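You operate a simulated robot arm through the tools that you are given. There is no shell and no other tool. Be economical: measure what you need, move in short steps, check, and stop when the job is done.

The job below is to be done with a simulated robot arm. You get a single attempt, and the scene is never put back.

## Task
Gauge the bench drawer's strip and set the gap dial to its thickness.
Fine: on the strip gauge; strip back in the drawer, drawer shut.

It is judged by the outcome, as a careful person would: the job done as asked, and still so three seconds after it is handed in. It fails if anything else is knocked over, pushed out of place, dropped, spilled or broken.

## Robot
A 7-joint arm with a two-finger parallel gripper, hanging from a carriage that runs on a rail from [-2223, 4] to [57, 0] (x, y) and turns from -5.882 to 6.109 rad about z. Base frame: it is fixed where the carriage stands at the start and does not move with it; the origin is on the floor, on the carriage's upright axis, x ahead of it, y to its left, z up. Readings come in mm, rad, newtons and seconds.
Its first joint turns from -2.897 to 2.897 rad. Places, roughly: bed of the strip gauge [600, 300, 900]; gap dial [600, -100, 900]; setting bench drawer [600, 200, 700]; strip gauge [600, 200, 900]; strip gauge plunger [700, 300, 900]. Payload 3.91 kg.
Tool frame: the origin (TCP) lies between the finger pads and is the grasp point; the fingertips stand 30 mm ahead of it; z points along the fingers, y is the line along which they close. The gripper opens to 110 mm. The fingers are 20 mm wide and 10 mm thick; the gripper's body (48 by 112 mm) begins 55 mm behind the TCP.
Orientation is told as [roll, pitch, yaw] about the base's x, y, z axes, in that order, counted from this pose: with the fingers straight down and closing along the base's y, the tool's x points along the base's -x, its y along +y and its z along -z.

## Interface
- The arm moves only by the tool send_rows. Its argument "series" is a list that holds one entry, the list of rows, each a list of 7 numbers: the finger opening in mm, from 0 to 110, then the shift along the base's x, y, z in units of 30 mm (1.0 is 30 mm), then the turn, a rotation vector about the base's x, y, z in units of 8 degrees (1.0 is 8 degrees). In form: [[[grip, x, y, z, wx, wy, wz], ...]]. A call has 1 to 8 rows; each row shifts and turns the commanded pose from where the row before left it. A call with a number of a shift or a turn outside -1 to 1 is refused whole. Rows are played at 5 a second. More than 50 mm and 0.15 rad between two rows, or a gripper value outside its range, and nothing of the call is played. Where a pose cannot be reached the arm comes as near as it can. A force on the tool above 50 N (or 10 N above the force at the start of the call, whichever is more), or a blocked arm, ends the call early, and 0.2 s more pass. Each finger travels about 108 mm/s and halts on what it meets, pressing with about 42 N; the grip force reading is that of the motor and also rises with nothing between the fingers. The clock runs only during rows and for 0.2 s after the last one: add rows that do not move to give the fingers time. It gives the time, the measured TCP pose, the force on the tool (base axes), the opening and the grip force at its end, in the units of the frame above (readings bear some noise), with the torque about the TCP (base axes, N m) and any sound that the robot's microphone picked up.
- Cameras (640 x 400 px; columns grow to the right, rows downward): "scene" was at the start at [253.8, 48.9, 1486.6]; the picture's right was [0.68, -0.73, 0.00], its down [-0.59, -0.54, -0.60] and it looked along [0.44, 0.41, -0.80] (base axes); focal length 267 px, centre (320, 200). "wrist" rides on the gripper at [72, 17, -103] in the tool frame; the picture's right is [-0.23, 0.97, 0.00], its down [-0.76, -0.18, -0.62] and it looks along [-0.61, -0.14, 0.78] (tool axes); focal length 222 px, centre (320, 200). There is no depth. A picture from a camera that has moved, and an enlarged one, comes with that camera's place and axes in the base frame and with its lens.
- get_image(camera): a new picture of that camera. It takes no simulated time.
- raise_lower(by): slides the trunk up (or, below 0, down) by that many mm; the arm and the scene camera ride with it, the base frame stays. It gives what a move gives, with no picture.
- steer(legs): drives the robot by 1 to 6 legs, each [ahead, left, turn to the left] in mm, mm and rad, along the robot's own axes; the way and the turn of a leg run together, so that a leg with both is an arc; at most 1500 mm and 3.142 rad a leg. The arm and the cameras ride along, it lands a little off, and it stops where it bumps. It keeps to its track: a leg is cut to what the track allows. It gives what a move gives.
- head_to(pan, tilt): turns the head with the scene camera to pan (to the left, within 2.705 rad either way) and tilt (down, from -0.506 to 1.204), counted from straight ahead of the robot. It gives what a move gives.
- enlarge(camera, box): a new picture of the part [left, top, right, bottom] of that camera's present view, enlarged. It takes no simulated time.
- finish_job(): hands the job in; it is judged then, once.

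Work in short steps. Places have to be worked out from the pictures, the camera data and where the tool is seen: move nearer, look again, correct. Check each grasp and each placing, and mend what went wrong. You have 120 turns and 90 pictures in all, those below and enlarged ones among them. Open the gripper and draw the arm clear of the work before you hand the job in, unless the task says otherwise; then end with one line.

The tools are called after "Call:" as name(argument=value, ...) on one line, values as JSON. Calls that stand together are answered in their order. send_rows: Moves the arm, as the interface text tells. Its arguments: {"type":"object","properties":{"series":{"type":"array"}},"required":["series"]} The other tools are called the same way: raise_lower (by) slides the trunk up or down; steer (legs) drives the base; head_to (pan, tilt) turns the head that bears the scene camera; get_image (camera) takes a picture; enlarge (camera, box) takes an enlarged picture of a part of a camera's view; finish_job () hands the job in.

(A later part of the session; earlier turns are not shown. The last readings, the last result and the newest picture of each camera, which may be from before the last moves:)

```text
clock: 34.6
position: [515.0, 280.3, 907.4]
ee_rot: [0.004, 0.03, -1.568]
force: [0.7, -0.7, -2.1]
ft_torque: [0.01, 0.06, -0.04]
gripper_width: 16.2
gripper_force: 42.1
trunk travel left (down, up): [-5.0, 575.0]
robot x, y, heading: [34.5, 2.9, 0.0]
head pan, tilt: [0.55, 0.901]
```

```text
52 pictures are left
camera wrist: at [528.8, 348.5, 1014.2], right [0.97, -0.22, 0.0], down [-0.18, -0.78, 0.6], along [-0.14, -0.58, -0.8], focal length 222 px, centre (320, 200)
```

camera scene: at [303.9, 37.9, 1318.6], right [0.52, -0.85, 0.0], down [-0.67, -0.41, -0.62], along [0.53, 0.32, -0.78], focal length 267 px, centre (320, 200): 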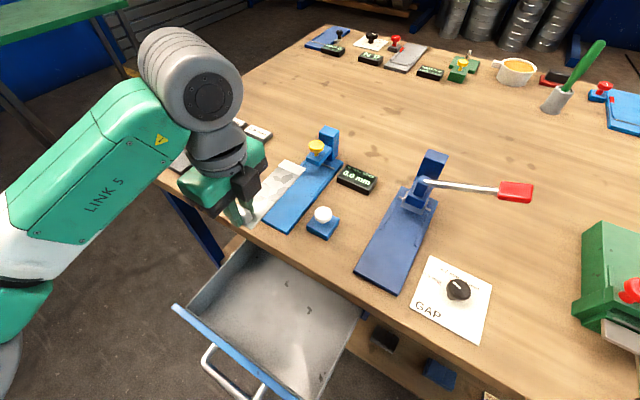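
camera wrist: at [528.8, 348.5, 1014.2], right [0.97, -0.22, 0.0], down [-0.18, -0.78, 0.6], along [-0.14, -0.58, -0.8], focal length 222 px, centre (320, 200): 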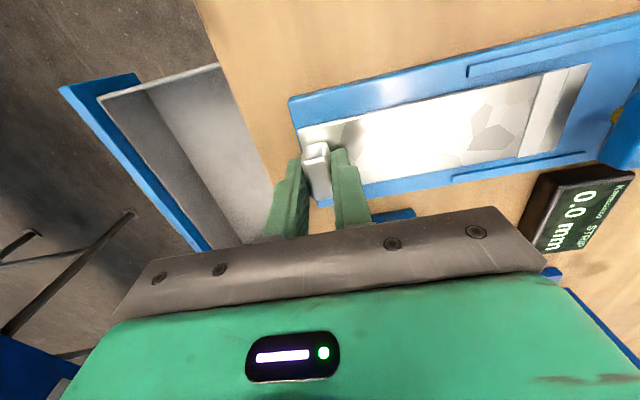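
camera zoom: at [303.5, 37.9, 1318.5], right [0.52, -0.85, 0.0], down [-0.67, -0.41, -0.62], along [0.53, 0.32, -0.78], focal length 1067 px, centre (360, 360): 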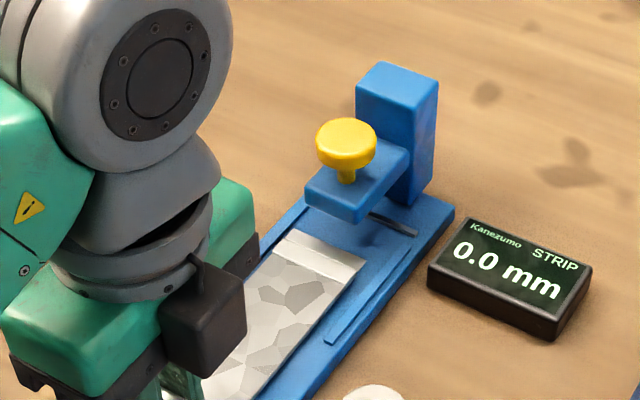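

The strip is neatly between the rails, tip at x≈666. Advance 25 mm more.

Call:
send_rows(series=[[[5, 0.3, 0, 0, 0, 0, 0], [5, 0.3, 0, 0, 0, 0, 0], [5, 0.25, 0, 0, 0, 0, 0], [5, 0, 0, 0, 0, 0, 0]]])

Call:
enlarge(camera="scene", box=[260, 110, 360, 210])

Call:
enlarge(camera="wrist", box=[440, 30, 640, 180])

```text
clock: 35.6
position: [539.7, 278.4, 908.1]
ee_rot: [0.005, 0.031, -1.569]
force: [0.2, 0.9, -0.3]
ft_torque: [-0.02, 0.05, 0.03]
gripper_width: 16.0
gripper_force: 41.8
trunk travel left (down, up): [-5.0, 575.0]
robot x, y, heading: [42.0, 1.8, 0.0]
head pan, tilt: [0.55, 0.901]
```

```text
4.00 times, centred on (310, 160) of scene
camera zoom: at [303.5, 37.9, 1318.5], right [0.52, -0.85, 0.0], down [-0.67, -0.41, -0.62], along [0.53, 0.32, -0.78], focal length 1067 px, centre (360, 360)
```

zoom: 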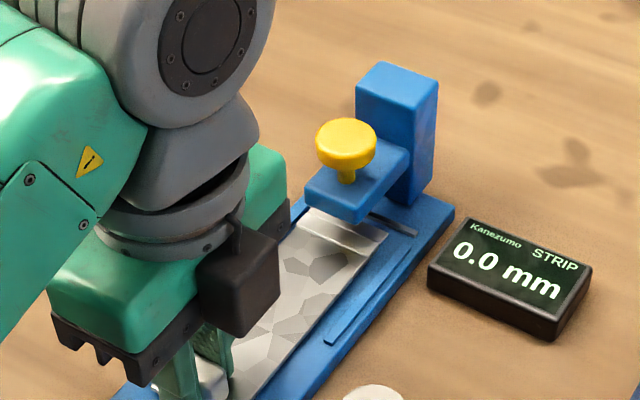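

```text
2.67 times, centred on (540, 105) of wrist
camera zoom: at [554.0, 348.5, 1014.7], right [0.97, -0.22, 0.0], down [-0.18, -0.78, 0.6], along [-0.14, -0.58, -0.8], focal length 592 px, centre (-267, 453)
```

zoom: 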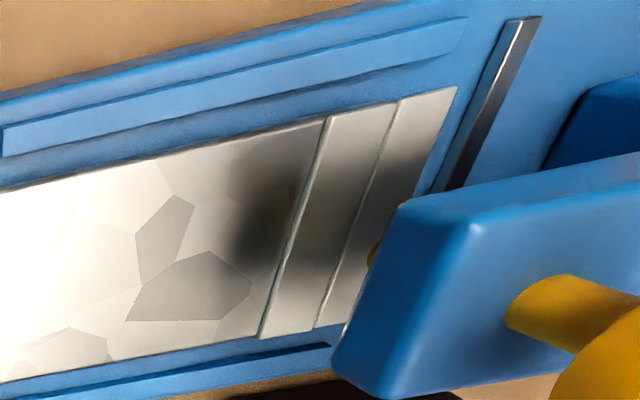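

The strip tip is ~6 mm short of the steel stop bar, and the plunger foot will land on the raised land when it butts. Lower ~1 mm and advance until it touches.

Call:
send_rows(series=[[[5, 0.1, 0, -0.04, 0, 0, 0], [5, 0.1, 0, 0, 0, 0, 0], [5, 0, 0, 0, 0, 0, 0]]])

Call:
enlarge(camera="wrist", box=[440, 30, 640, 180])

```text
clock: 36.4
position: [544.9, 278.9, 907.4]
ee_rot: [0.004, 0.031, -1.568]
force: [-0.4, -0.2, -1.6]
ft_torque: [-0.02, 0.09, 0.01]
gripper_width: 15.9
gripper_force: 42.0
trunk travel left (down, up): [-5.0, 575.0]
robot x, y, heading: [41.9, -0.8, -0.004]
head pan, tilt: [0.55, 0.901]
```

```text
2.67 times, centred on (540, 105) of wrist
camera zoom: at [560.2, 348.6, 1013.6], right [0.97, -0.22, 0.0], down [-0.18, -0.78, 0.6], along [-0.14, -0.58, -0.8], focal length 592 px, centre (-267, 453)
```

zoom: 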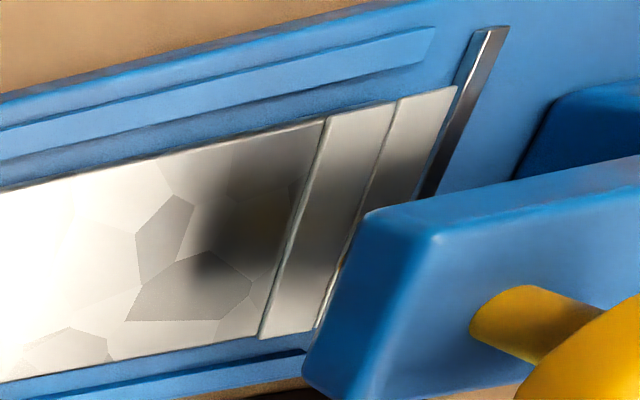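

Tip is ~1 mm from the stop. Lower onto the bed, then nudge forward.

Call:
send_rows(series=[[[5, 0, 0, -0.03, 0, 0, 0], [5, 0.07, 0, 0, 0, 0, 0], [5, 0.05, 0, 0, 0, 0, 0], [5, 0, 0, 0, 0, 0, 0]]])

Call:
enlarge(camera="wrist", box=[440, 30, 640, 180])

```text
clock: 37.4
position: [548.7, 279.3, 907.1]
ee_rot: [0.003, 0.029, -1.567]
force: [-1.8, 0.0, 3.5]
ft_torque: [0.0, 0.15, -0.01]
gripper_width: 15.8
gripper_force: 42.3
trunk travel left (down, up): [-5.0, 575.0]
robot x, y, heading: [41.9, -3.7, -0.003]
head pan, tilt: [0.55, 0.901]
```

```text
2.67 times, centred on (540, 105) of wrist
camera zoom: at [563.4, 348.5, 1012.7], right [0.97, -0.22, 0.0], down [-0.18, -0.78, 0.6], along [-0.14, -0.58, -0.8], focal length 592 px, centre (-267, 453)
```

zoom: 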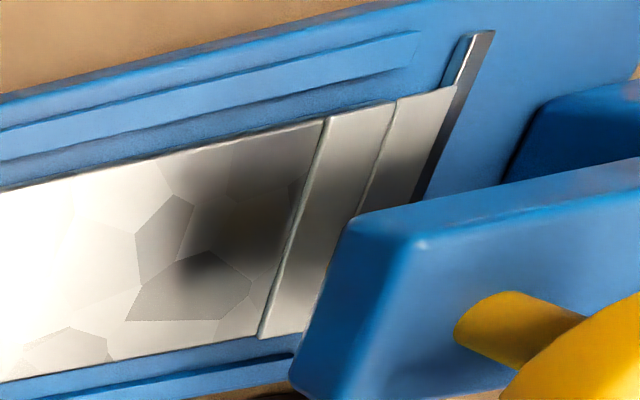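

Light contact. Nudge 1.5 mm more to see whether force rises against the stop.

Call:
send_rows(series=[[[5, 0.05, 0, -0.02, 0, 0, 0], [5, 0, 0, 0, 0, 0, 0]]])

Call:
enlarge(camera="wrist", box=[520, 30, 600, 100])

```text
clock: 38.0
position: [549.1, 279.8, 906.2]
ee_rot: [0.003, 0.03, -1.568]
force: [-5.4, -0.5, 12.8]
ft_torque: [-0.05, 0.33, 0.0]
gripper_width: 16.0
gripper_force: 42.0
trunk travel left (down, up): [-5.0, 575.0]
robot x, y, heading: [38.8, 4.4, 0.003]
head pan, tilt: [0.55, 0.901]
```

```text
5.71 times, centred on (560, 65) of wrist
camera zoom: at [564.9, 348.9, 1012.6], right [0.97, -0.22, 0.0], down [-0.18, -0.78, 0.6], along [-0.14, -0.58, -0.8], focal length 1269 px, centre (-1051, 971)
```

zoom: 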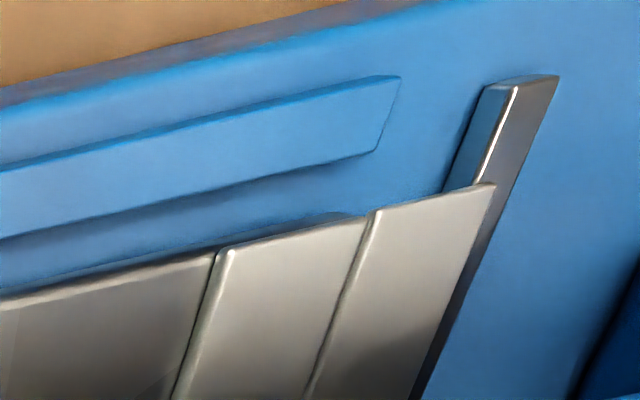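

The tip is riding on top of the stop bar. I back off 8 mm, release so the strip lies flat, and will push it forward with the open fingers.

Call:
send_rows(series=[[[5, -0.27, 0, 0.03, 0, 0, 0], [5, 0, 0, 0, 0, 0, 0], [30, 0, 0, 0, 0, 0, 0], [30, 0, 0, 0, 0, 0, 0]]])

Call:
enlarge(camera="wrist", box=[280, 30, 640, 230])

```text
clock: 39.0
position: [542.0, 278.5, 906.6]
ee_rot: [0.005, 0.03, -1.567]
force: [0.1, -0.2, 0.2]
ft_torque: [-0.02, 0.03, 0.02]
gripper_width: 30.1
gripper_force: 0.1
trunk travel left (down, up): [-5.0, 575.0]
robot x, y, heading: [41.2, -1.7, 0.002]
head pan, tilt: [0.55, 0.901]
```

```text
1.78 times, centred on (460, 130) of wrist
camera zoom: at [556.8, 348.8, 1012.9], right [0.97, -0.22, 0.0], down [-0.18, -0.78, 0.6], along [-0.14, -0.58, -0.8], focal length 395 px, centre (71, 324)
```

zoom: 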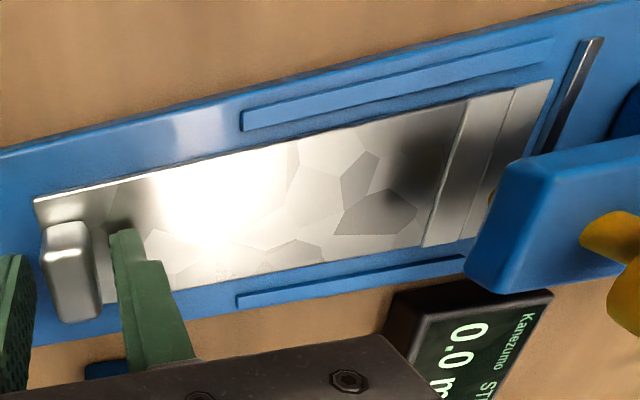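

Strip lies flat. Raise 1.5 mm and push forward gently until the stop is felt.

Call:
send_rows(series=[[[30, 0, 0, 0.05, 0, 0, 0], [30, 0.2, 0, 0, 0, 0, 0], [30, 0.1, 0, 0, 0, 0, 0], [30, 0, 0, 0, 0, 0, 0]]])

Call:
send_rows(series=[[[30, 0.07, 0, 0, 0, 0, 0], [30, 0, 0, 0, 0, 0, 0]]])

Call:
enlarge(camera="wrist", box=[280, 30, 640, 230])

```text
clock: 40.0
position: [551.2, 279.1, 908.1]
ee_rot: [0.003, 0.03, -1.566]
force: [-0.2, -0.2, 0.2]
ft_torque: [0.02, -0.04, 0.0]
gripper_width: 29.8
gripper_force: 0.1
trunk travel left (down, up): [-5.0, 575.0]
robot x, y, heading: [38.7, 2.6, -0.002]
head pan, tilt: [0.55, 0.901]
```

```text
clock: 40.6
position: [553.7, 278.4, 907.8]
ee_rot: [0.004, 0.029, -1.568]
force: [0.3, 0.4, 0.5]
ft_torque: [-0.02, 0.0, -0.04]
gripper_width: 29.7
gripper_force: 0.0
trunk travel left (down, up): [-5.0, 575.0]
robot x, y, heading: [38.0, -0.1, 0.0]
head pan, tilt: [0.55, 0.901]
```

```text
1.78 times, centred on (460, 130) of wrist
camera zoom: at [568.3, 348.2, 1014.5], right [0.97, -0.22, 0.0], down [-0.18, -0.78, 0.6], along [-0.14, -0.58, -0.8], focal length 395 px, centre (71, 324)
```

zoom: 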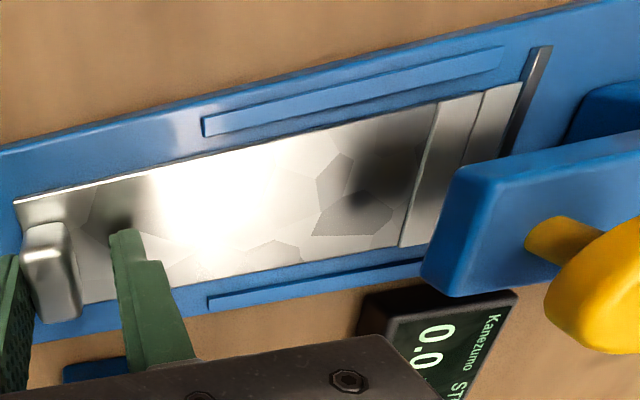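

Nearly at the stop. Nudge 2 mm more.

Call:
send_rows(series=[[[30, 0.06, 0, 0, 0, 0, 0], [30, 0, 0, 0, 0, 0, 0]]])

Call:
enlarge(camera="wrist", box=[520, 30, 600, 100])

```text
clock: 41.2
position: [554.1, 279.8, 908.5]
ee_rot: [0.002, 0.029, -1.568]
force: [0.5, 0.6, 1.1]
ft_torque: [0.02, 0.02, -0.05]
gripper_width: 30.0
gripper_force: 0.4
trunk travel left (down, up): [-5.0, 575.0]
robot x, y, heading: [39.3, 0.8, 0.005]
head pan, tilt: [0.55, 0.901]
```

```text
5.71 times, centred on (560, 65) of wrist
camera zoom: at [569.9, 348.4, 1014.6], right [0.97, -0.22, 0.0], down [-0.18, -0.78, 0.6], along [-0.14, -0.58, -0.8], focal length 1269 px, centre (-1051, 971)
```

zoom: 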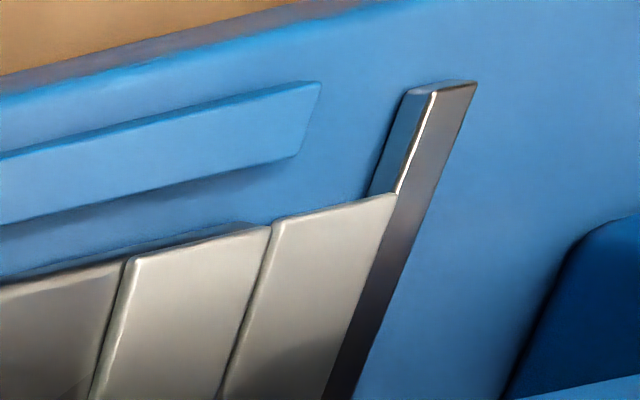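

The tip edge now coincides with the bar's front edge. One more small nudge to confirm with force.

Call:
send_rows(series=[[[30, 0.05, 0, 0, 0, 0, 0], [30, 0, 0, 0, 0, 0, 0]]])

Call:
enlarge(camera="wrist", box=[520, 30, 600, 100])

```text
clock: 41.8
position: [556.2, 279.7, 907.7]
ee_rot: [0.003, 0.029, -1.566]
force: [-0.7, -0.1, 0.1]
ft_torque: [-0.01, 0.03, 0.02]
gripper_width: 29.9
gripper_force: 0.6
trunk travel left (down, up): [-5.0, 575.0]
robot x, y, heading: [37.7, -0.3, 0.0]
head pan, tilt: [0.55, 0.901]
```

```text
5.71 times, centred on (560, 65) of wrist
camera zoom: at [571.4, 348.4, 1014.5], right [0.97, -0.22, 0.0], down [-0.18, -0.78, 0.6], along [-0.14, -0.58, -0.8], focal length 1269 px, centre (-1051, 971)
```

zoom: 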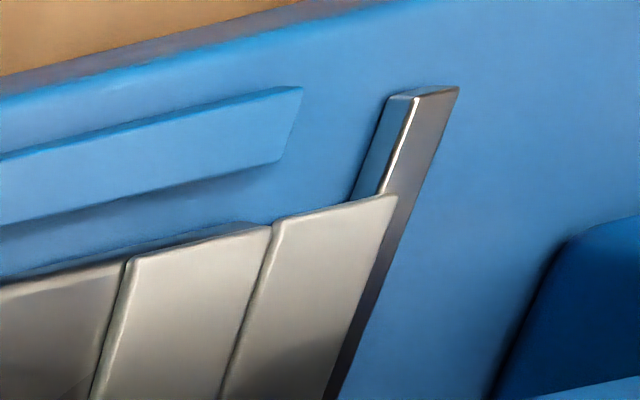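

The end steps upward like a joggled lip that passes over the bar, so the step should butt the bar further on. I keep pushing in small increments, watching force.

Call:
send_rows(series=[[[30, 0.07, 0, 0, 0, 0, 0], [30, 0.07, 0, 0, 0, 0, 0], [30, 0, 0, 0, 0, 0, 0]]])

Call:
enlarge(camera="wrist", box=[480, 30, 600, 130])

```text
clock: 42.6
position: [560.1, 278.3, 908.3]
ee_rot: [0.005, 0.031, -1.567]
force: [0.6, 0.2, -0.4]
ft_torque: [-0.01, 0.03, 0.01]
gripper_width: 29.9
gripper_force: 0.0
trunk travel left (down, up): [-5.0, 575.0]
robot x, y, heading: [39.9, 3.4, -0.003]
head pan, tilt: [0.55, 0.901]
```

```text
4.00 times, centred on (540, 80) of wrist
camera zoom: at [575.5, 348.1, 1014.5], right [0.97, -0.22, 0.0], down [-0.18, -0.78, 0.6], along [-0.14, -0.58, -0.8], focal length 888 px, centre (-560, 680)
```

zoom: 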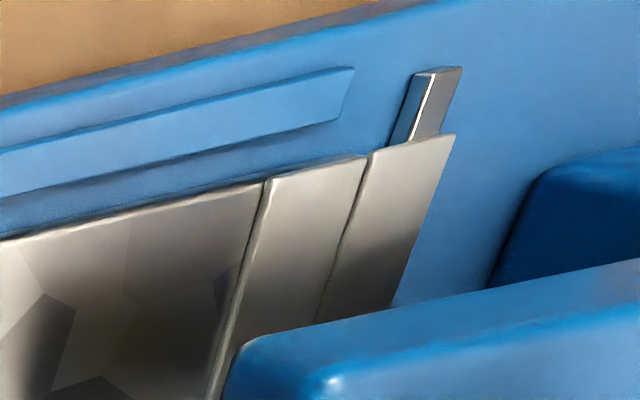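

The lip now covers the bar with no resistance. Continue.

Call:
send_rows(series=[[[30, 0.07, 0, 0, 0, 0, 0], [30, 0.07, 0, 0, 0, 0, 0], [30, 0, 0, 0, 0, 0, 0]]])

Call:
enlarge(camera="wrist", box=[280, 30, 640, 230])

```text
clock: 43.4
position: [566.3, 279.2, 908.2]
ee_rot: [0.004, 0.031, -1.566]
force: [-0.1, 1.5, 0.1]
ft_torque: [0.02, 0.0, 0.0]
gripper_width: 30.2
gripper_force: 0.1
trunk travel left (down, up): [-5.0, 575.0]
robot x, y, heading: [39.3, 2.7, -0.0]
head pan, tilt: [0.55, 0.901]
```

```text
1.78 times, centred on (460, 130) of wrist
camera zoom: at [579.9, 348.0, 1014.4], right [0.97, -0.22, 0.0], down [-0.18, -0.78, 0.6], along [-0.14, -0.58, -0.8], focal length 395 px, centre (71, 324)
```

zoom: 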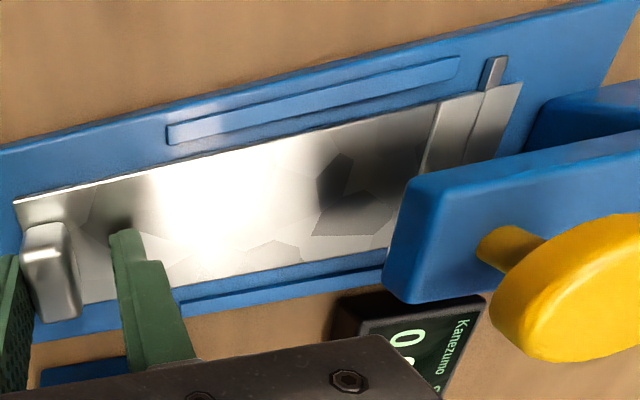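

Step edge is nearly over the bar. Continue with smaller nudges.

Call:
send_rows(series=[[[30, 0.06, 0, 0, 0, 0, 0], [30, 0, 0, 0, 0, 0, 0]]])

Call:
send_rows(series=[[[30, 0.06, 0, 0, 0, 0, 0], [30, 0, 0, 0, 0, 0, 0]]])

Call:
enlarge(camera="wrist", box=[440, 30, 600, 130])

```text
clock: 44.0
position: [566.4, 279.3, 907.4]
ee_rot: [0.004, 0.029, -1.568]
force: [-3.5, 0.3, 1.8]
ft_torque: [0.02, 0.09, -0.02]
gripper_width: 31.7
gripper_force: 1.4
trunk travel left (down, up): [-5.0, 575.0]
robot x, y, heading: [39.0, -1.0, -0.0]
head pan, tilt: [0.55, 0.901]
```

```text
clock: 44.6
position: [567.3, 280.1, 908.4]
ee_rot: [0.003, 0.029, -1.569]
force: [-7.5, -0.1, 2.2]
ft_torque: [-0.01, 0.23, -0.02]
gripper_width: 33.5
gripper_force: 3.3
trunk travel left (down, up): [-5.0, 575.0]
robot x, y, heading: [40.5, 1.2, 0.001]
head pan, tilt: [0.55, 0.901]
```

```text
4.00 times, centred on (520, 80) of wrist
camera zoom: at [582.3, 348.5, 1014.3], right [0.97, -0.22, 0.0], down [-0.18, -0.78, 0.6], along [-0.14, -0.58, -0.8], focal length 888 px, centre (-480, 680)
```

zoom: 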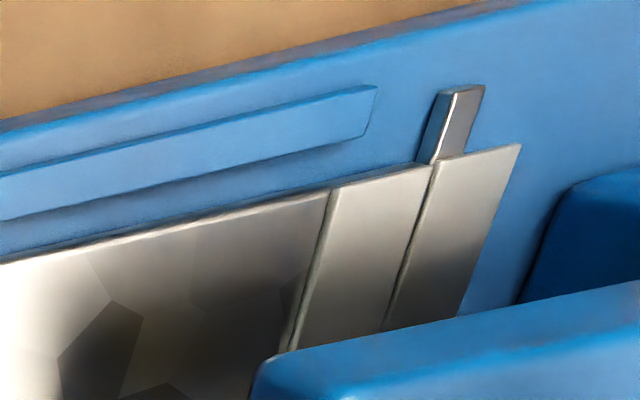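

Stop felt (fx −7.5 N): the strip is seated against the bar. Relax, lift the hand away, and drive forward for reach to the plunger.

Call:
send_rows(series=[[[34, -0.2, 0, 0, 0, 0, 0], [34, 0, 0, 0.5, 0, 0, 0], [34, 0, 0, 0.9, 0, 0, 0], [34, 0, 0, 0.9, 0, 0, 0], [5, 0, 0, 0.9, 0, 0, 0], [0, 0, 0, 0, 0, 0, 0]]])

Call:
steer(legs=[[15, 0, 0]])

Call:
get_image(camera="wrist")

Call:
get_image(camera="scene")

```text
clock: 46.0
position: [561.9, 279.9, 1004.9]
ee_rot: [0.003, 0.03, -1.568]
force: [0.1, 0.0, -0.1]
ft_torque: [0.0, 0.03, -0.02]
gripper_width: 0.2
gripper_force: 37.4
trunk travel left (down, up): [-5.0, 575.0]
robot x, y, heading: [38.5, -2.2, -0.0]
head pan, tilt: [0.55, 0.901]
```

```text
clock: 46.8
position: [576.6, 279.6, 1005.5]
ee_rot: [0.003, 0.03, -1.566]
force: [0.9, 0.1, -0.1]
ft_torque: [0.0, 0.0, 0.01]
gripper_width: 0.0
gripper_force: 37.9
trunk travel left (down, up): [-5.0, 575.0]
robot x, y, heading: [51.9, 0.0, -0.004]
head pan, tilt: [0.55, 0.901]
```

```text
39 pictures are left
camera wrist: at [591.9, 348.3, 1111.5], right [0.97, -0.22, 0.0], down [-0.18, -0.78, 0.6], along [-0.14, -0.58, -0.8], focal length 222 px, centre (320, 200)
```

wrist: 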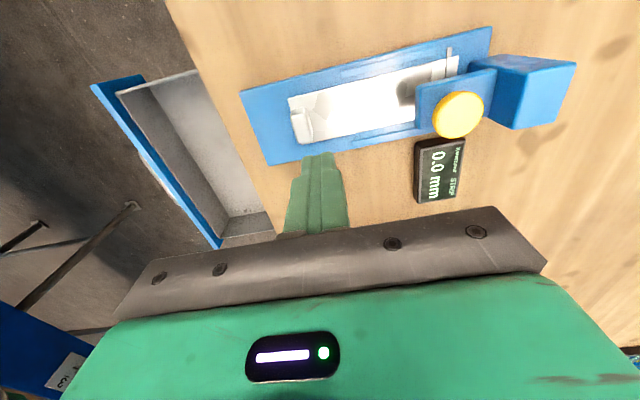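

```text
38 pictures are left
camera scene: at [318.1, 37.9, 1318.7], right [0.52, -0.85, 0.0], down [-0.67, -0.41, -0.62], along [0.53, 0.32, -0.78], focal length 267 px, centre (320, 200)
```

scene: 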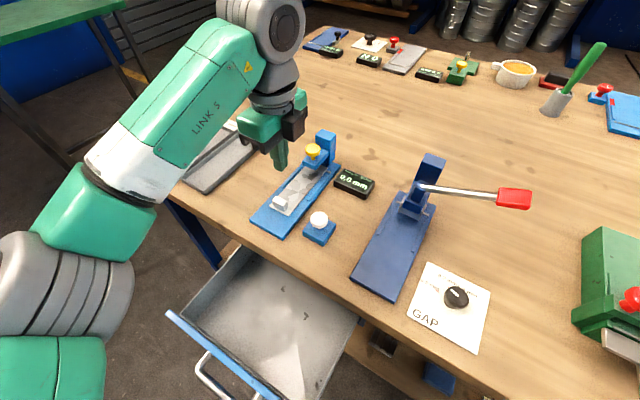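

Strip is seated; the plunger top is at about (679, 277, 942). Move the closed fingers above it.

Call:
send_rows(series=[[[0, 0.7, 0, 0.3, 0, 0, 0], [0, 0.9, 0, 0, 0, 0, 0], [0, 0.9, 0, 0, 0, 0, 0], [0, 0.9, -0.05, 0, 0, 0, 0], [0, 0, 0, 0, 0, 0, 0]]])

Call:
get_image(camera="wrist")

Call:
enlarge(camera="scene", box=[240, 90, 400, 210])

```text
clock: 48.0
position: [677.9, 277.4, 1013.8]
ee_rot: [0.004, 0.029, -1.572]
force: [-0.6, -0.3, -0.7]
ft_torque: [0.0, -0.02, 0.01]
gripper_width: 0.2
gripper_force: 38.4
trunk travel left (down, up): [-5.0, 575.0]
robot x, y, heading: [49.7, 2.3, -0.002]
head pan, tilt: [0.55, 0.901]
```

```text
37 pictures are left
camera wrist: at [693.3, 346.6, 1120.8], right [0.97, -0.23, 0.0], down [-0.18, -0.78, 0.6], along [-0.14, -0.58, -0.8], focal length 222 px, centre (320, 200)
```

wrist: 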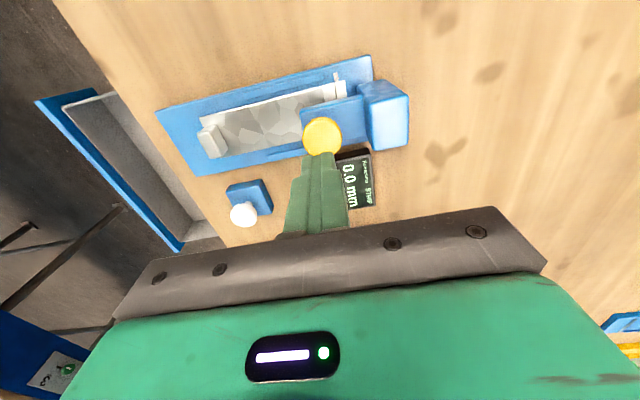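

```text
3.33 times, centred on (320, 150) of scene
camera zoom: at [317.4, 37.9, 1318.5], right [0.52, -0.85, 0.0], down [-0.67, -0.41, -0.62], along [0.53, 0.32, -0.78], focal length 889 px, centre (320, 367)
```

zoom: 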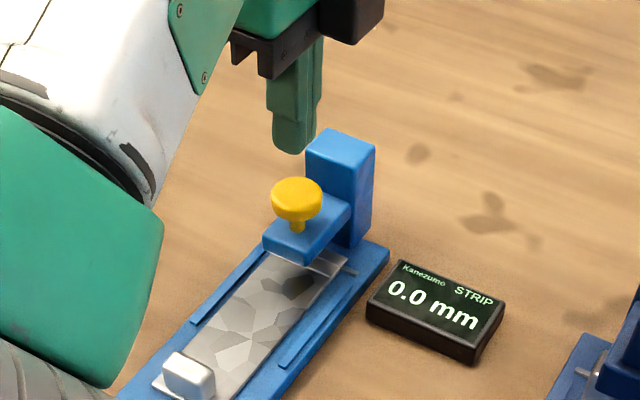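

Fingers are right above the plunger (678, ~280). Descend to just above it.

Call:
send_rows(series=[[[0, 0, 0.07, -0.5, 0, 0, 0], [0, 0, 0, -0.6, 0, 0, 0], [0, 0, 0, 0, 0, 0, 0]]])

Call:
enlarge(camera="wrist", box=[240, 60, 440, 220])

```text
clock: 48.8
position: [679.0, 280.3, 982.2]
ee_rot: [0.003, 0.031, -1.568]
force: [-0.5, 0.1, -0.8]
ft_torque: [0.03, 0.02, -0.01]
gripper_width: 0.0
gripper_force: 37.4
trunk travel left (down, up): [-5.0, 575.0]
robot x, y, heading: [56.1, -0.3, 0.003]
head pan, tilt: [0.55, 0.901]
```

```text
2.50 times, centred on (340, 140) of wrist
camera zoom: at [693.2, 349.3, 1088.2], right [0.97, -0.22, 0.0], down [-0.18, -0.78, 0.6], along [-0.14, -0.58, -0.8], focal length 555 px, centre (270, 350)
```

zoom: 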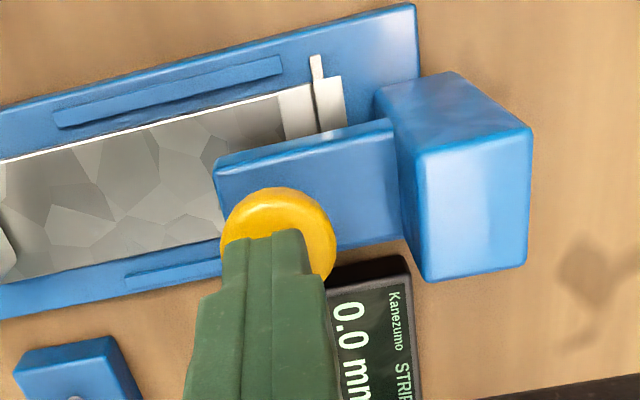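

Fingertips are over the button, ~10 mm above. Press down in small steps.

Call:
send_rows(series=[[[0, 0, 0, -0.25, 0, 0, 0], [0, 0, 0, -0.1, 0, 0, 0], [0, 0, 0, 0, 0, 0, 0]]])

Call:
send_rows(series=[[[0, 0, 0, -0.1, 0, 0, 0], [0, 0, 0, 0, 0, 0, 0]]])

Call:
enlarge(camera="scene", box=[240, 90, 400, 210])

```text
clock: 49.6
position: [678.2, 280.1, 970.4]
ee_rot: [0.004, 0.029, -1.568]
force: [-1.4, 1.4, 2.6]
ft_torque: [0.0, 0.04, -0.03]
gripper_width: 0.0
gripper_force: 37.5
trunk travel left (down, up): [-5.0, 575.0]
robot x, y, heading: [53.4, 2.2, -0.002]
head pan, tilt: [0.55, 0.901]
```

```text
clock: 50.2
position: [678.9, 280.0, 967.6]
ee_rot: [0.004, 0.029, -1.568]
force: [-1.0, 0.5, 3.5]
ft_torque: [-0.03, 0.01, -0.05]
gripper_width: 0.3
gripper_force: 37.5
trunk travel left (down, up): [-5.0, 575.0]
robot x, y, heading: [50.3, 4.4, 0.004]
head pan, tilt: [0.55, 0.901]
heard: click
```

```text
3.33 times, centred on (320, 150) of scene
camera zoom: at [317.7, 38.0, 1318.6], right [0.52, -0.85, 0.0], down [-0.67, -0.41, -0.62], along [0.53, 0.32, -0.78], focal length 889 px, centre (320, 367)
```

zoom: 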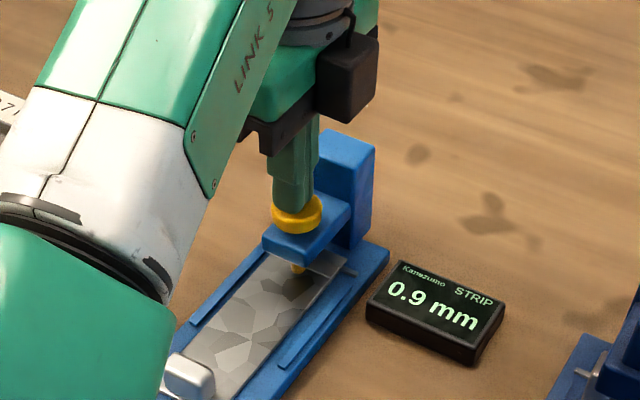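

Click heard and the display reads 0.9 mm. Lift off and check the reading again.

Call:
send_rows(series=[[[0, 0, 0, 0.4, 0, 0, 0], [0, 0, 0, 0.9, 0, 0, 0], [0, 0, 0, 0.5, 0, 0, 0], [0, -0.9, 0, 0, 0, 0, 0], [34, -0.9, 0, 0, 0, 0, 0], [34, -0.9, 0, 0, 0, 0, 0], [34, -0.9, 0, 0, 0, 0, 0], [34, 0, 0, 0, 0, 0, 0]]])

Call:
get_image(camera="scene")

```text
clock: 52.0
position: [571.8, 280.0, 1021.4]
ee_rot: [0.003, 0.028, -1.568]
force: [0.0, -0.9, 0.7]
ft_torque: [0.0, -0.03, -0.03]
gripper_width: 34.0
gripper_force: 0.0
trunk travel left (down, up): [-5.0, 575.0]
robot x, y, heading: [54.6, -0.9, -0.002]
head pan, tilt: [0.55, 0.901]
```

```text
33 pictures are left
camera scene: at [317.6, 37.9, 1318.5], right [0.52, -0.85, 0.0], down [-0.67, -0.41, -0.62], along [0.53, 0.32, -0.78], focal length 267 px, centre (320, 200)
```

scene: 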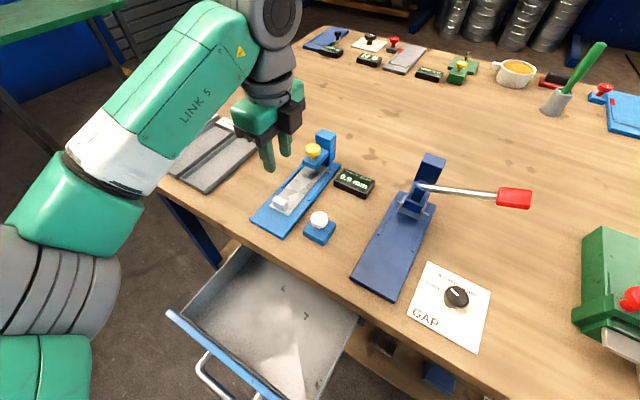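

Reading stays 0.9 mm. Now regrasp the strip block at about (559, 279): descend with 34 mm opening.

Call:
send_rows(series=[[[34, -0.42, 0, -0.8, 0, 0, 0], [34, 0, 0, -0.9, 0, 0, 0], [34, 0, 0, -0.8, 0, 0, 0], [34, 0, 0, 0, 0, 0, 0]]])

Call:
enlarge(camera="wrist", box=[220, 60, 420, 220])

```text
clock: 53.0
position: [557.6, 279.6, 945.9]
ee_rot: [0.004, 0.028, -1.568]
force: [0.6, -1.0, -0.3]
ft_torque: [0.0, 0.01, -0.01]
gripper_width: 34.0
gripper_force: 0.0
trunk travel left (down, up): [-5.0, 575.0]
robot x, y, heading: [51.8, 0.1, 0.004]
head pan, tilt: [0.55, 0.901]
```

```text
2.50 times, centred on (320, 140) of wrist
camera zoom: at [572.8, 348.3, 1052.6], right [0.97, -0.22, 0.0], down [-0.18, -0.78, 0.6], along [-0.14, -0.58, -0.8], focal length 555 px, centre (320, 350)
```

zoom: 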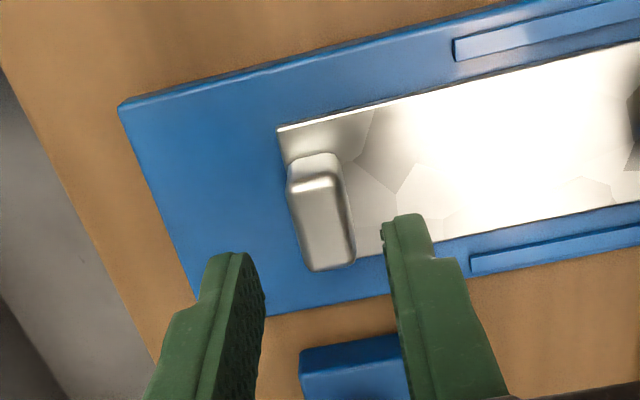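

Block is centred between the fingers. Descend and close.

Call:
send_rows(series=[[[34, 0, 0, -0.6, 0, 0, 0], [34, 0, 0, -0.6, 0, 0, 0], [34, 0, 0, 0, 0, 0, 0], [5, 0, 0, 0, 0, 0, 0], [5, 0, 0, 0, 0, 0, 0], [5, 0, 0, 0, 0, 0, 0]]])

```text
clock: 54.4
position: [557.4, 279.5, 910.3]
ee_rot: [0.003, 0.031, -1.567]
force: [-0.5, 0.2, 0.6]
ft_torque: [0.0, 0.05, -0.02]
gripper_width: 16.0
gripper_force: 41.5
trunk travel left (down, up): [-5.0, 575.0]
robot x, y, heading: [52.5, -0.0, -0.002]
head pan, tilt: [0.55, 0.901]
```

Block gripped (16 mm). Lift ~2 mm and draw the strip straight back out from under the plunger.

Call:
send_rows(series=[[[5, -0.1, 0, 0.07, 0, 0, 0], [5, -0.5, 0, 0, 0, 0, 0], [5, -0.6, 0, 0, 0, 0, 0], [5, -0.7, 0, 0, 0, 0, 0], [5, -0.7, 0, 0, 0, 0, 0], [5, -0.6, 0, 0.1, 0, 0, 0], [5, 0, 0, 0, 0, 0, 0]]])

Call:
get_image(camera="wrist")

```text
clock: 56.0
position: [460.1, 279.7, 914.7]
ee_rot: [0.004, 0.031, -1.567]
force: [-0.5, -0.1, -0.4]
ft_torque: [-0.02, 0.08, -0.04]
gripper_width: 16.2
gripper_force: 42.2
trunk travel left (down, up): [-5.0, 575.0]
robot x, y, heading: [56.2, -3.0, 0.001]
head pan, tilt: [0.55, 0.901]
```

```text
31 pictures are left
camera wrist: at [476.3, 348.3, 1022.2], right [0.97, -0.22, 0.0], down [-0.18, -0.78, 0.6], along [-0.14, -0.58, -0.8], focal length 222 px, centre (320, 200)
```

wrist: 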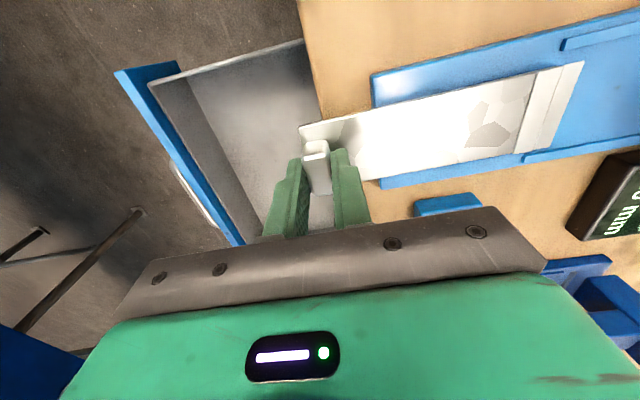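

Strip is free. Retrace: lift, drive back, and shift to y≈198.

Call:
send_rows(series=[[[5, 0, 0, 0.8, 0, 0, 0], [5, 0, 0, 0.8, 0, 0, 0], [5, 0, 0, 0.7, 0, 0, 0], [5, 0, 0, 0, 0, 0, 0]]])

Call:
steer(legs=[[-190, 0, 0]])

Call:
send_rows(series=[[[5, 0, -0.6, 0, 0, 0, 0], [5, 0, -0.7, 0, 0, 0, 0], [5, 0, -0.7, 0, 0, 0, 0], [5, 0, -0.7, -0.4, 0, 0, 0], [5, 0, 0, -0.8, 0, 0, 0], [5, 0, 0, 0, 0, 0, 0]]])

```text
clock: 57.0
position: [461.9, 280.4, 984.2]
ee_rot: [0.003, 0.031, -1.566]
force: [0.0, 0.5, -0.7]
ft_torque: [-0.01, 0.08, 0.03]
gripper_width: 16.1
gripper_force: 42.0
trunk travel left (down, up): [-5.0, 575.0]
robot x, y, heading: [54.0, 3.9, -0.004]
head pan, tilt: [0.55, 0.901]
```

```text
clock: 58.5
position: [270.1, 280.1, 984.1]
ee_rot: [0.003, 0.03, -1.567]
force: [-1.1, 0.4, -0.7]
ft_torque: [0.0, 0.04, 0.02]
gripper_width: 16.1
gripper_force: 42.5
trunk travel left (down, up): [-5.0, 575.0]
robot x, y, heading: [-136.9, -2.3, -0.004]
head pan, tilt: [0.55, 0.901]
```

```text
clock: 59.9
position: [269.0, 199.8, 947.7]
ee_rot: [0.004, 0.028, -1.568]
force: [0.1, 0.2, -1.8]
ft_torque: [0.0, 0.05, -0.03]
gripper_width: 16.0
gripper_force: 42.3
trunk travel left (down, up): [-5.0, 575.0]
robot x, y, heading: [-136.9, 1.5, -0.001]
head pan, tilt: [0.55, 0.901]
```

Lower to z≈836 (strip between drawer front top and tabletop underside) and look.

Call:
send_rows(series=[[[5, 0, 0, -0.8, 0, 0, 0], [5, 0, 0, -0.9, 0, 0, 0], [5, 0, 0, -0.9, 0, 0, 0], [5, 0, 0, -0.9, 0, 0, 0], [5, 0, 0, -0.22, 0, 0, 0], [5, 0, 0, 0, 0, 0, 0]]])

Call:
get_image(camera="wrist")

```text
clock: 61.3
position: [269.3, 198.7, 836.3]
ee_rot: [0.003, 0.029, -1.568]
force: [0.9, 0.3, -1.0]
ft_torque: [0.0, 0.06, 0.0]
gripper_width: 16.1
gripper_force: 41.6
trunk travel left (down, up): [-5.0, 575.0]
robot x, y, heading: [-140.8, 2.5, -0.003]
head pan, tilt: [0.55, 0.901]
```

```text
30 pictures are left
camera wrist: at [284.3, 268.5, 942.9], right [0.97, -0.22, 0.0], down [-0.18, -0.78, 0.6], along [-0.14, -0.58, -0.8], focal length 222 px, centre (320, 200)
```

wrist: 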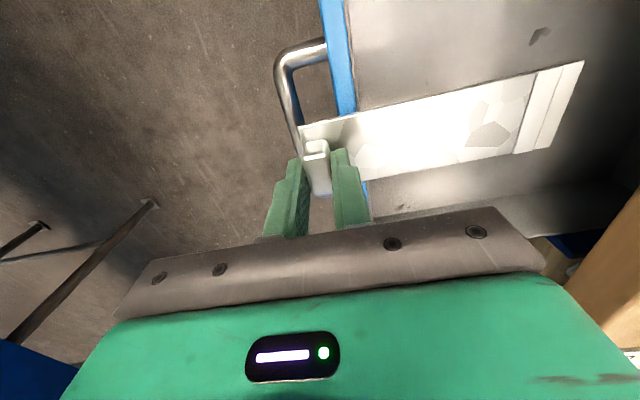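

Same geometry as on the way out. Advance 60 mm, lower inside the drawer, then a bit forward and down near the floor.

Call:
send_rows(series=[[[5, 0.6, 0, 0, 0, 0, 0], [5, 0.7, 0, 0, 0, 0, 0], [5, 0.7, 0, 0, 0, 0, 0], [5, 0, 0, -0.45, 0, 0, 0], [5, 0, 0, -0.45, 0, 0, 0], [5, 0.2, 0, -0.4, 0, 0, 0], [5, 0.2, 0, -0.5, 0, 0, 0], [5, 0, 0, -0.5, 0, 0, 0]]])

Call:
send_rows(series=[[[5, 0, 0, -0.3, 0, 0, 0], [5, 0, 0, -0.2, 0, 0, 0], [5, 0, 0, 0, 0, 0, 0]]])

```text
clock: 63.1
position: [341.8, 198.9, 768.4]
ee_rot: [0.004, 0.028, -1.569]
force: [0.8, -0.5, -0.2]
ft_torque: [0.05, 0.04, 0.01]
gripper_width: 16.0
gripper_force: 42.2
trunk travel left (down, up): [-5.0, 575.0]
robot x, y, heading: [-138.4, -0.1, -0.003]
head pan, tilt: [0.55, 0.901]
```

```text
clock: 63.9
position: [341.4, 199.2, 752.4]
ee_rot: [0.003, 0.029, -1.568]
force: [0.2, 1.3, -0.9]
ft_torque: [0.0, 0.0, -0.03]
gripper_width: 16.1
gripper_force: 42.0
trunk travel left (down, up): [-5.0, 575.0]
robot x, y, heading: [-138.3, 2.1, -0.002]
head pan, tilt: [0.55, 0.901]
```

Lower the last few mm to contact, then release.

Call:
send_rows(series=[[[5, 0, 0, -0.1, 0, 0, 0], [5, 0, 0, -0.05, 0, 0, 0], [5, 0, 0, 0, 0, 0, 0]]])

Call:
send_rows(series=[[[20, 0, 0, 0, 0, 0, 0], [32, 0, 0, 0, 0, 0, 0], [32, 0, 0, 0.5, 0, 0, 0], [32, 0, 0, 0.9, 0, 0, 0], [32, 0, 0, 0.9, 0, 0, 0], [32, 0, 0, 0.9, 0, 0, 0], [32, 0, 0, 0.9, 0, 0, 0], [32, 0, 0, 0, 0, 0, 0]]])

Call:
get_image(camera="wrist")

```text
clock: 64.7
position: [342.7, 199.3, 747.8]
ee_rot: [0.003, 0.03, -1.569]
force: [-0.6, 1.1, -0.4]
ft_torque: [-0.01, 0.06, -0.01]
gripper_width: 15.8
gripper_force: 41.7
trunk travel left (down, up): [-5.0, 575.0]
robot x, y, heading: [-140.3, -3.2, 0.001]
head pan, tilt: [0.55, 0.901]
```

```text
clock: 66.5
position: [340.5, 198.7, 871.2]
ee_rot: [0.004, 0.03, -1.567]
force: [0.8, -0.6, -0.2]
ft_torque: [-0.01, 0.05, 0.0]
gripper_width: 32.2
gripper_force: 0.0
trunk travel left (down, up): [-5.0, 575.0]
robot x, y, heading: [-139.4, 1.0, 0.001]
head pan, tilt: [0.55, 0.901]
```

```text
29 pictures are left
camera wrist: at [356.6, 268.6, 977.6], right [0.97, -0.22, 0.0], down [-0.18, -0.78, 0.6], along [-0.14, -0.58, -0.8], focal length 222 px, centre (320, 200)
```

wrist: 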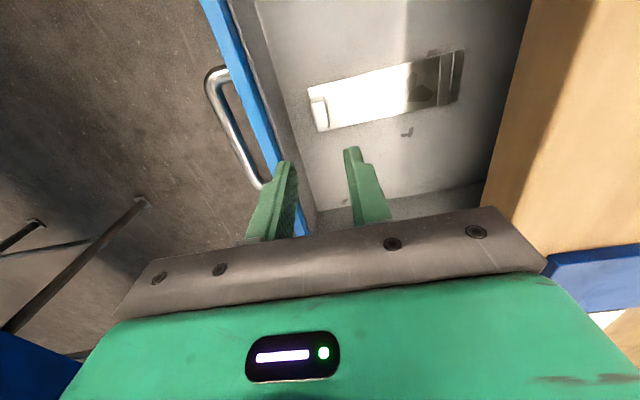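

The strip is back in the drawer at its original place. Now re-orient the hand horizontal to regrip the handle and push the drawer shut.

Call:
send_rows(series=[[[50, -0.8, 0, 0.7, 0, 0, 0], [50, -0.9, 0, 0.6, 0, 0, 0], [50, -0.9, 0, 0.4, 0, 0, 0], [50, -0.5, 0, 0, 0, -1, 0], [50, -0.3, 0, 0, 0, -1, 0], [50, -0.3, 0, 0, 0, -1, 0], [50, -0.3, 0, 0, 0, -1, 0], [50, -0.3, 0.1, 0, 0, -1, 0]]])

Call:
send_rows(series=[[[50, -0.2, 0, 0, 0, -1, 0], [50, -0.2, 0, 0, 0, -1, 0], [50, -0.2, 0, -0.5, 0, -1, 0], [50, -0.2, 0, -0.8, 0, -1, 0], [50, -0.2, 0, -0.8, 0, -1, 0], [50, 0, 0, -0.8, 0, -1, 0], [50, 0, 0, -0.8, 0, -0.2, 0], [50, 0, 0, 0, 0, 0, 0]]])

```text
clock: 68.3
position: [212.8, 199.9, 922.4]
ee_rot: [0.703, 0.019, -1.55]
force: [0.4, -0.1, -0.1]
ft_torque: [0.02, 0.0, 0.0]
gripper_width: 49.9
gripper_force: 0.0
trunk travel left (down, up): [-5.0, 575.0]
robot x, y, heading: [-137.9, -0.6, 0.005]
head pan, tilt: [0.55, 0.901]
```

```text
clock: 70.1
position: [188.0, 210.5, 809.8]
ee_rot: [1.567, -0.004, -1.54]
force: [-0.2, 0.6, -0.2]
ft_torque: [0.02, -0.01, -0.03]
gripper_width: 50.1
gripper_force: 0.0
out of reach, approached as far as the arm can: row 2
trunk travel left (down, up): [-5.0, 575.0]
robot x, y, heading: [-139.5, -3.2, -0.005]
head pan, tilt: [0.55, 0.901]
```

Horizontal now. Lower to handle height z≈752 and check alignment.

Call:
send_rows(series=[[[50, 0, -0.1, -0.7, 0, 0, 0], [50, 0, -0.1, -0.7, 0, 0, 0], [50, 0, 0, -0.5, 0, 0, 0], [50, 0, 0, 0, 0, 0, 0]]])

Call:
get_image(camera="wrist")

```text
clock: 71.1
position: [189.5, 204.4, 752.8]
ee_rot: [1.566, -0.004, -1.543]
force: [0.4, 0.2, 0.3]
ft_torque: [0.0, -0.02, 0.0]
gripper_width: 50.2
gripper_force: 0.0
trunk travel left (down, up): [-5.0, 575.0]
robot x, y, heading: [-138.6, -2.1, -0.002]
head pan, tilt: [0.55, 0.901]
```

```text
28 pictures are left
camera wrist: at [82.7, 273.0, 770.1], right [0.01, -0.22, 0.97], down [-0.6, -0.78, -0.17], along [0.8, -0.58, -0.14], focal length 222 px, centre (320, 200)
```

wrist: 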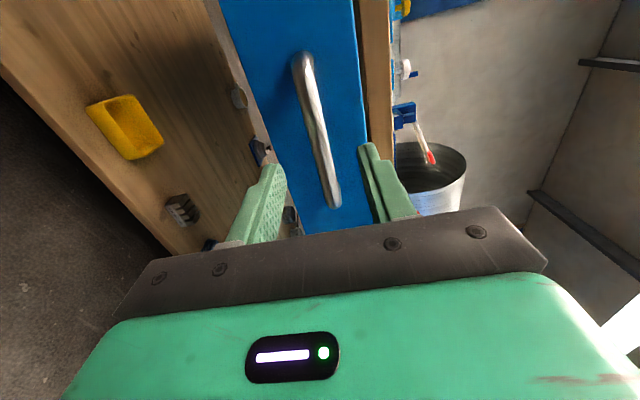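

Aligned. Drive forward 65 mm, close on the bar.

Call:
steer(legs=[[65, 0, 0]])

Call:
send_rows(series=[[[30, 0, 0, 0, 0, 0, 0], [5, 0, 0, 0, 0, 0, 0], [5, 0, 0, 0, 0, 0, 0]]])

```text
clock: 72.1
position: [255.7, 204.6, 753.0]
ee_rot: [1.568, -0.004, -1.54]
force: [0.2, 0.9, -0.2]
ft_torque: [0.0, -0.02, 0.0]
gripper_width: 50.0
gripper_force: 0.1
trunk travel left (down, up): [-5.0, 575.0]
robot x, y, heading: [-71.3, -2.5, -0.001]
head pan, tilt: [0.55, 0.901]
```

```text
clock: 72.9
position: [254.1, 204.2, 751.9]
ee_rot: [1.567, -0.003, -1.54]
force: [1.5, 0.7, -6.2]
ft_torque: [0.24, 0.05, 0.01]
gripper_width: 14.9
gripper_force: 44.7
trunk travel left (down, up): [-5.0, 575.0]
robot x, y, heading: [-72.0, -1.8, 0.004]
head pan, tilt: [0.55, 0.901]
```

Handle gripped. Drive forward 75 mm, pushing the drawer, then continue with the arm.

Call:
steer(legs=[[75, 0, 0]])

Call:
send_rows(series=[[[5, 0.5, 0, 0, 0, 0, 0], [5, 0.6, 0, 0, 0, 0, 0], [5, 0.6, 0, 0, 0, 0, 0], [5, 0.6, 0, 0, 0, 0, 0], [5, 0.6, 0, 0, 0, 0, 0], [5, 0.3, 0, 0, 0, 0, 0], [5, 0, 0, 0, 0, 0, 0]]])

```text
clock: 74.0
position: [329.3, 203.5, 753.4]
ee_rot: [1.565, -0.004, -1.542]
force: [1.0, 0.8, -11.9]
ft_torque: [0.27, 0.18, 0.47]
gripper_width: 14.6
gripper_force: 44.9
trunk travel left (down, up): [-5.0, 575.0]
robot x, y, heading: [6.1, -0.8, 0.0]
head pan, tilt: [0.55, 0.901]
```

```text
clock: 75.6
position: [424.9, 202.8, 751.7]
ee_rot: [1.567, -0.003, -1.54]
force: [1.8, 1.7, -1.4]
ft_torque: [0.26, 0.03, -0.1]
gripper_width: 14.3
gripper_force: 45.4
trunk travel left (down, up): [-5.0, 575.0]
robot x, y, heading: [2.8, -1.2, -0.002]
head pan, tilt: [0.55, 0.901]
```

About 13 mm remain; push on until the closed position.

Call:
send_rows(series=[[[5, 0.3, 0, 0, 0, 0, 0], [5, 0.15, 0, 0, 0, 0, 0], [5, 0.1, 0, 0, 0, 0, 0], [5, 0, 0, 0, 0, 0, 0]]])

Call:
get_image(camera="scene")

```text
clock: 76.5
position: [430.7, 203.5, 751.6]
ee_rot: [1.568, -0.001, -1.539]
force: [-36.2, -5.0, 5.5]
ft_torque: [0.15, -0.08, -0.02]
gripper_width: 15.0
gripper_force: 44.6
trunk travel left (down, up): [-5.0, 575.0]
robot x, y, heading: [2.1, -1.0, 0.001]
head pan, tilt: [0.55, 0.901]
stopped in row 4: the force on the tool passed its limit at 52 N (the readings are from after the stop); the commanded pose is now the measured one
```

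```text
27 pictures are left
camera scene: at [259.4, 37.6, 1316.8], right [0.52, -0.85, 0.0], down [-0.67, -0.41, -0.62], along [0.52, 0.32, -0.79], focal length 267 px, centre (320, 200)
```

scene: 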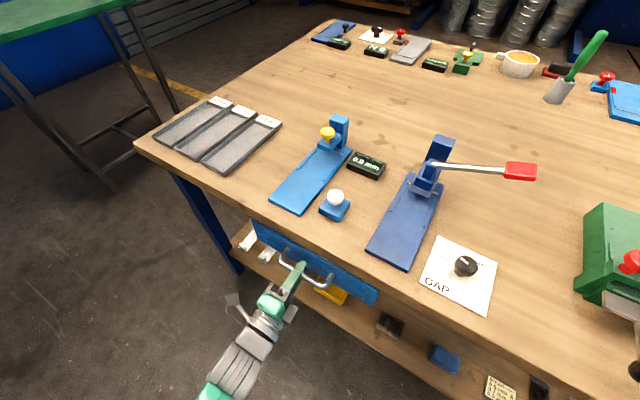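

Pushing was stopped by a firm 52 N. Release, back off, and compare with the initial closed view.

Call:
send_rows(series=[[[40, 0, 0, 0, 0, 0, 0], [50, 0, 0, 0, 0, 0, 0], [50, 0, 0, 0, 0, 0, 0], [50, -0.6, 0, 0, 0, 0, 0], [50, 0, 0, 0, 0, 0, 0]]])

Call:
get_image(camera="wrist")

Call:
enlarge(camera="scene", box=[230, 210, 390, 310])

```text
clock: 77.7
position: [424.1, 203.5, 754.7]
ee_rot: [1.572, -0.002, -1.54]
force: [1.0, -0.3, -0.1]
ft_torque: [0.0, -0.01, 0.0]
gripper_width: 50.2
gripper_force: 0.0
trunk travel left (down, up): [-5.0, 575.0]
robot x, y, heading: [1.6, -1.6, -0.002]
head pan, tilt: [0.55, 0.901]
```

```text
26 pictures are left
camera wrist: at [316.6, 272.9, 772.0], right [0.01, -0.23, 0.97], down [-0.6, -0.78, -0.18], along [0.8, -0.58, -0.14], focal length 222 px, centre (320, 200)
```

wrist: 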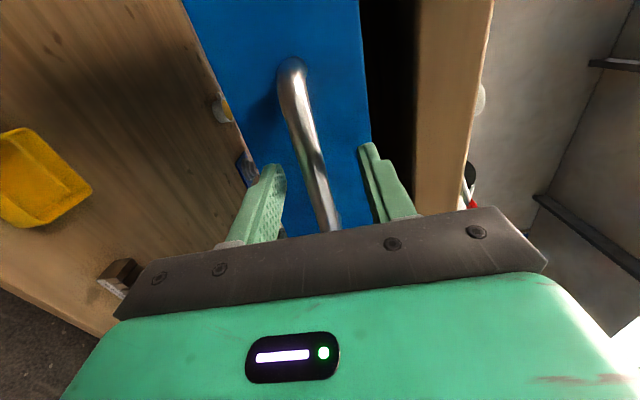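

```text
4.00 times, centred on (310, 260) of scene
camera zoom: at [265.6, 38.0, 1318.6], right [0.52, -0.85, 0.0], down [-0.67, -0.41, -0.62], along [0.53, 0.32, -0.78], focal length 1067 px, centre (360, -40)
```

zoom: 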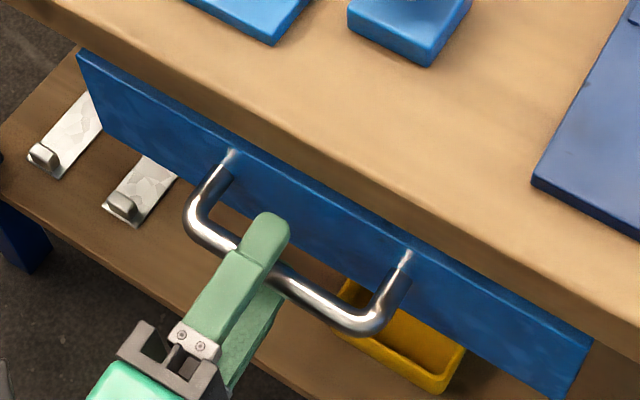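

Compared with the initial view, the drawer front and handle match within ~1 mm: shut. Back away and look at the gap dial.

Call:
steer(legs=[[-120, 0, 0]])

Call:
enlarge(camera="scene", box=[430, 160, 550, 260])

```text
clock: 78.9
position: [302.6, 204.1, 753.7]
ee_rot: [1.57, -0.002, -1.538]
force: [0.9, 0.1, -0.3]
ft_torque: [-0.02, 0.0, -0.01]
gripper_width: 50.1
gripper_force: 0.0
trunk travel left (down, up): [-5.0, 575.0]
robot x, y, heading: [-116.0, -2.1, 0.006]
head pan, tilt: [0.55, 0.901]
```

```text
4.00 times, centred on (490, 210) of scene
camera zoom: at [144.7, 38.7, 1318.3], right [0.52, -0.85, 0.0], down [-0.67, -0.41, -0.62], along [0.53, 0.33, -0.78], focal length 1067 px, centre (-360, 160)
```

zoom: 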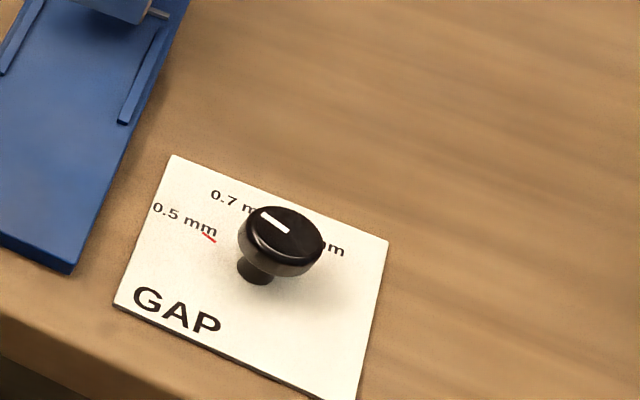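

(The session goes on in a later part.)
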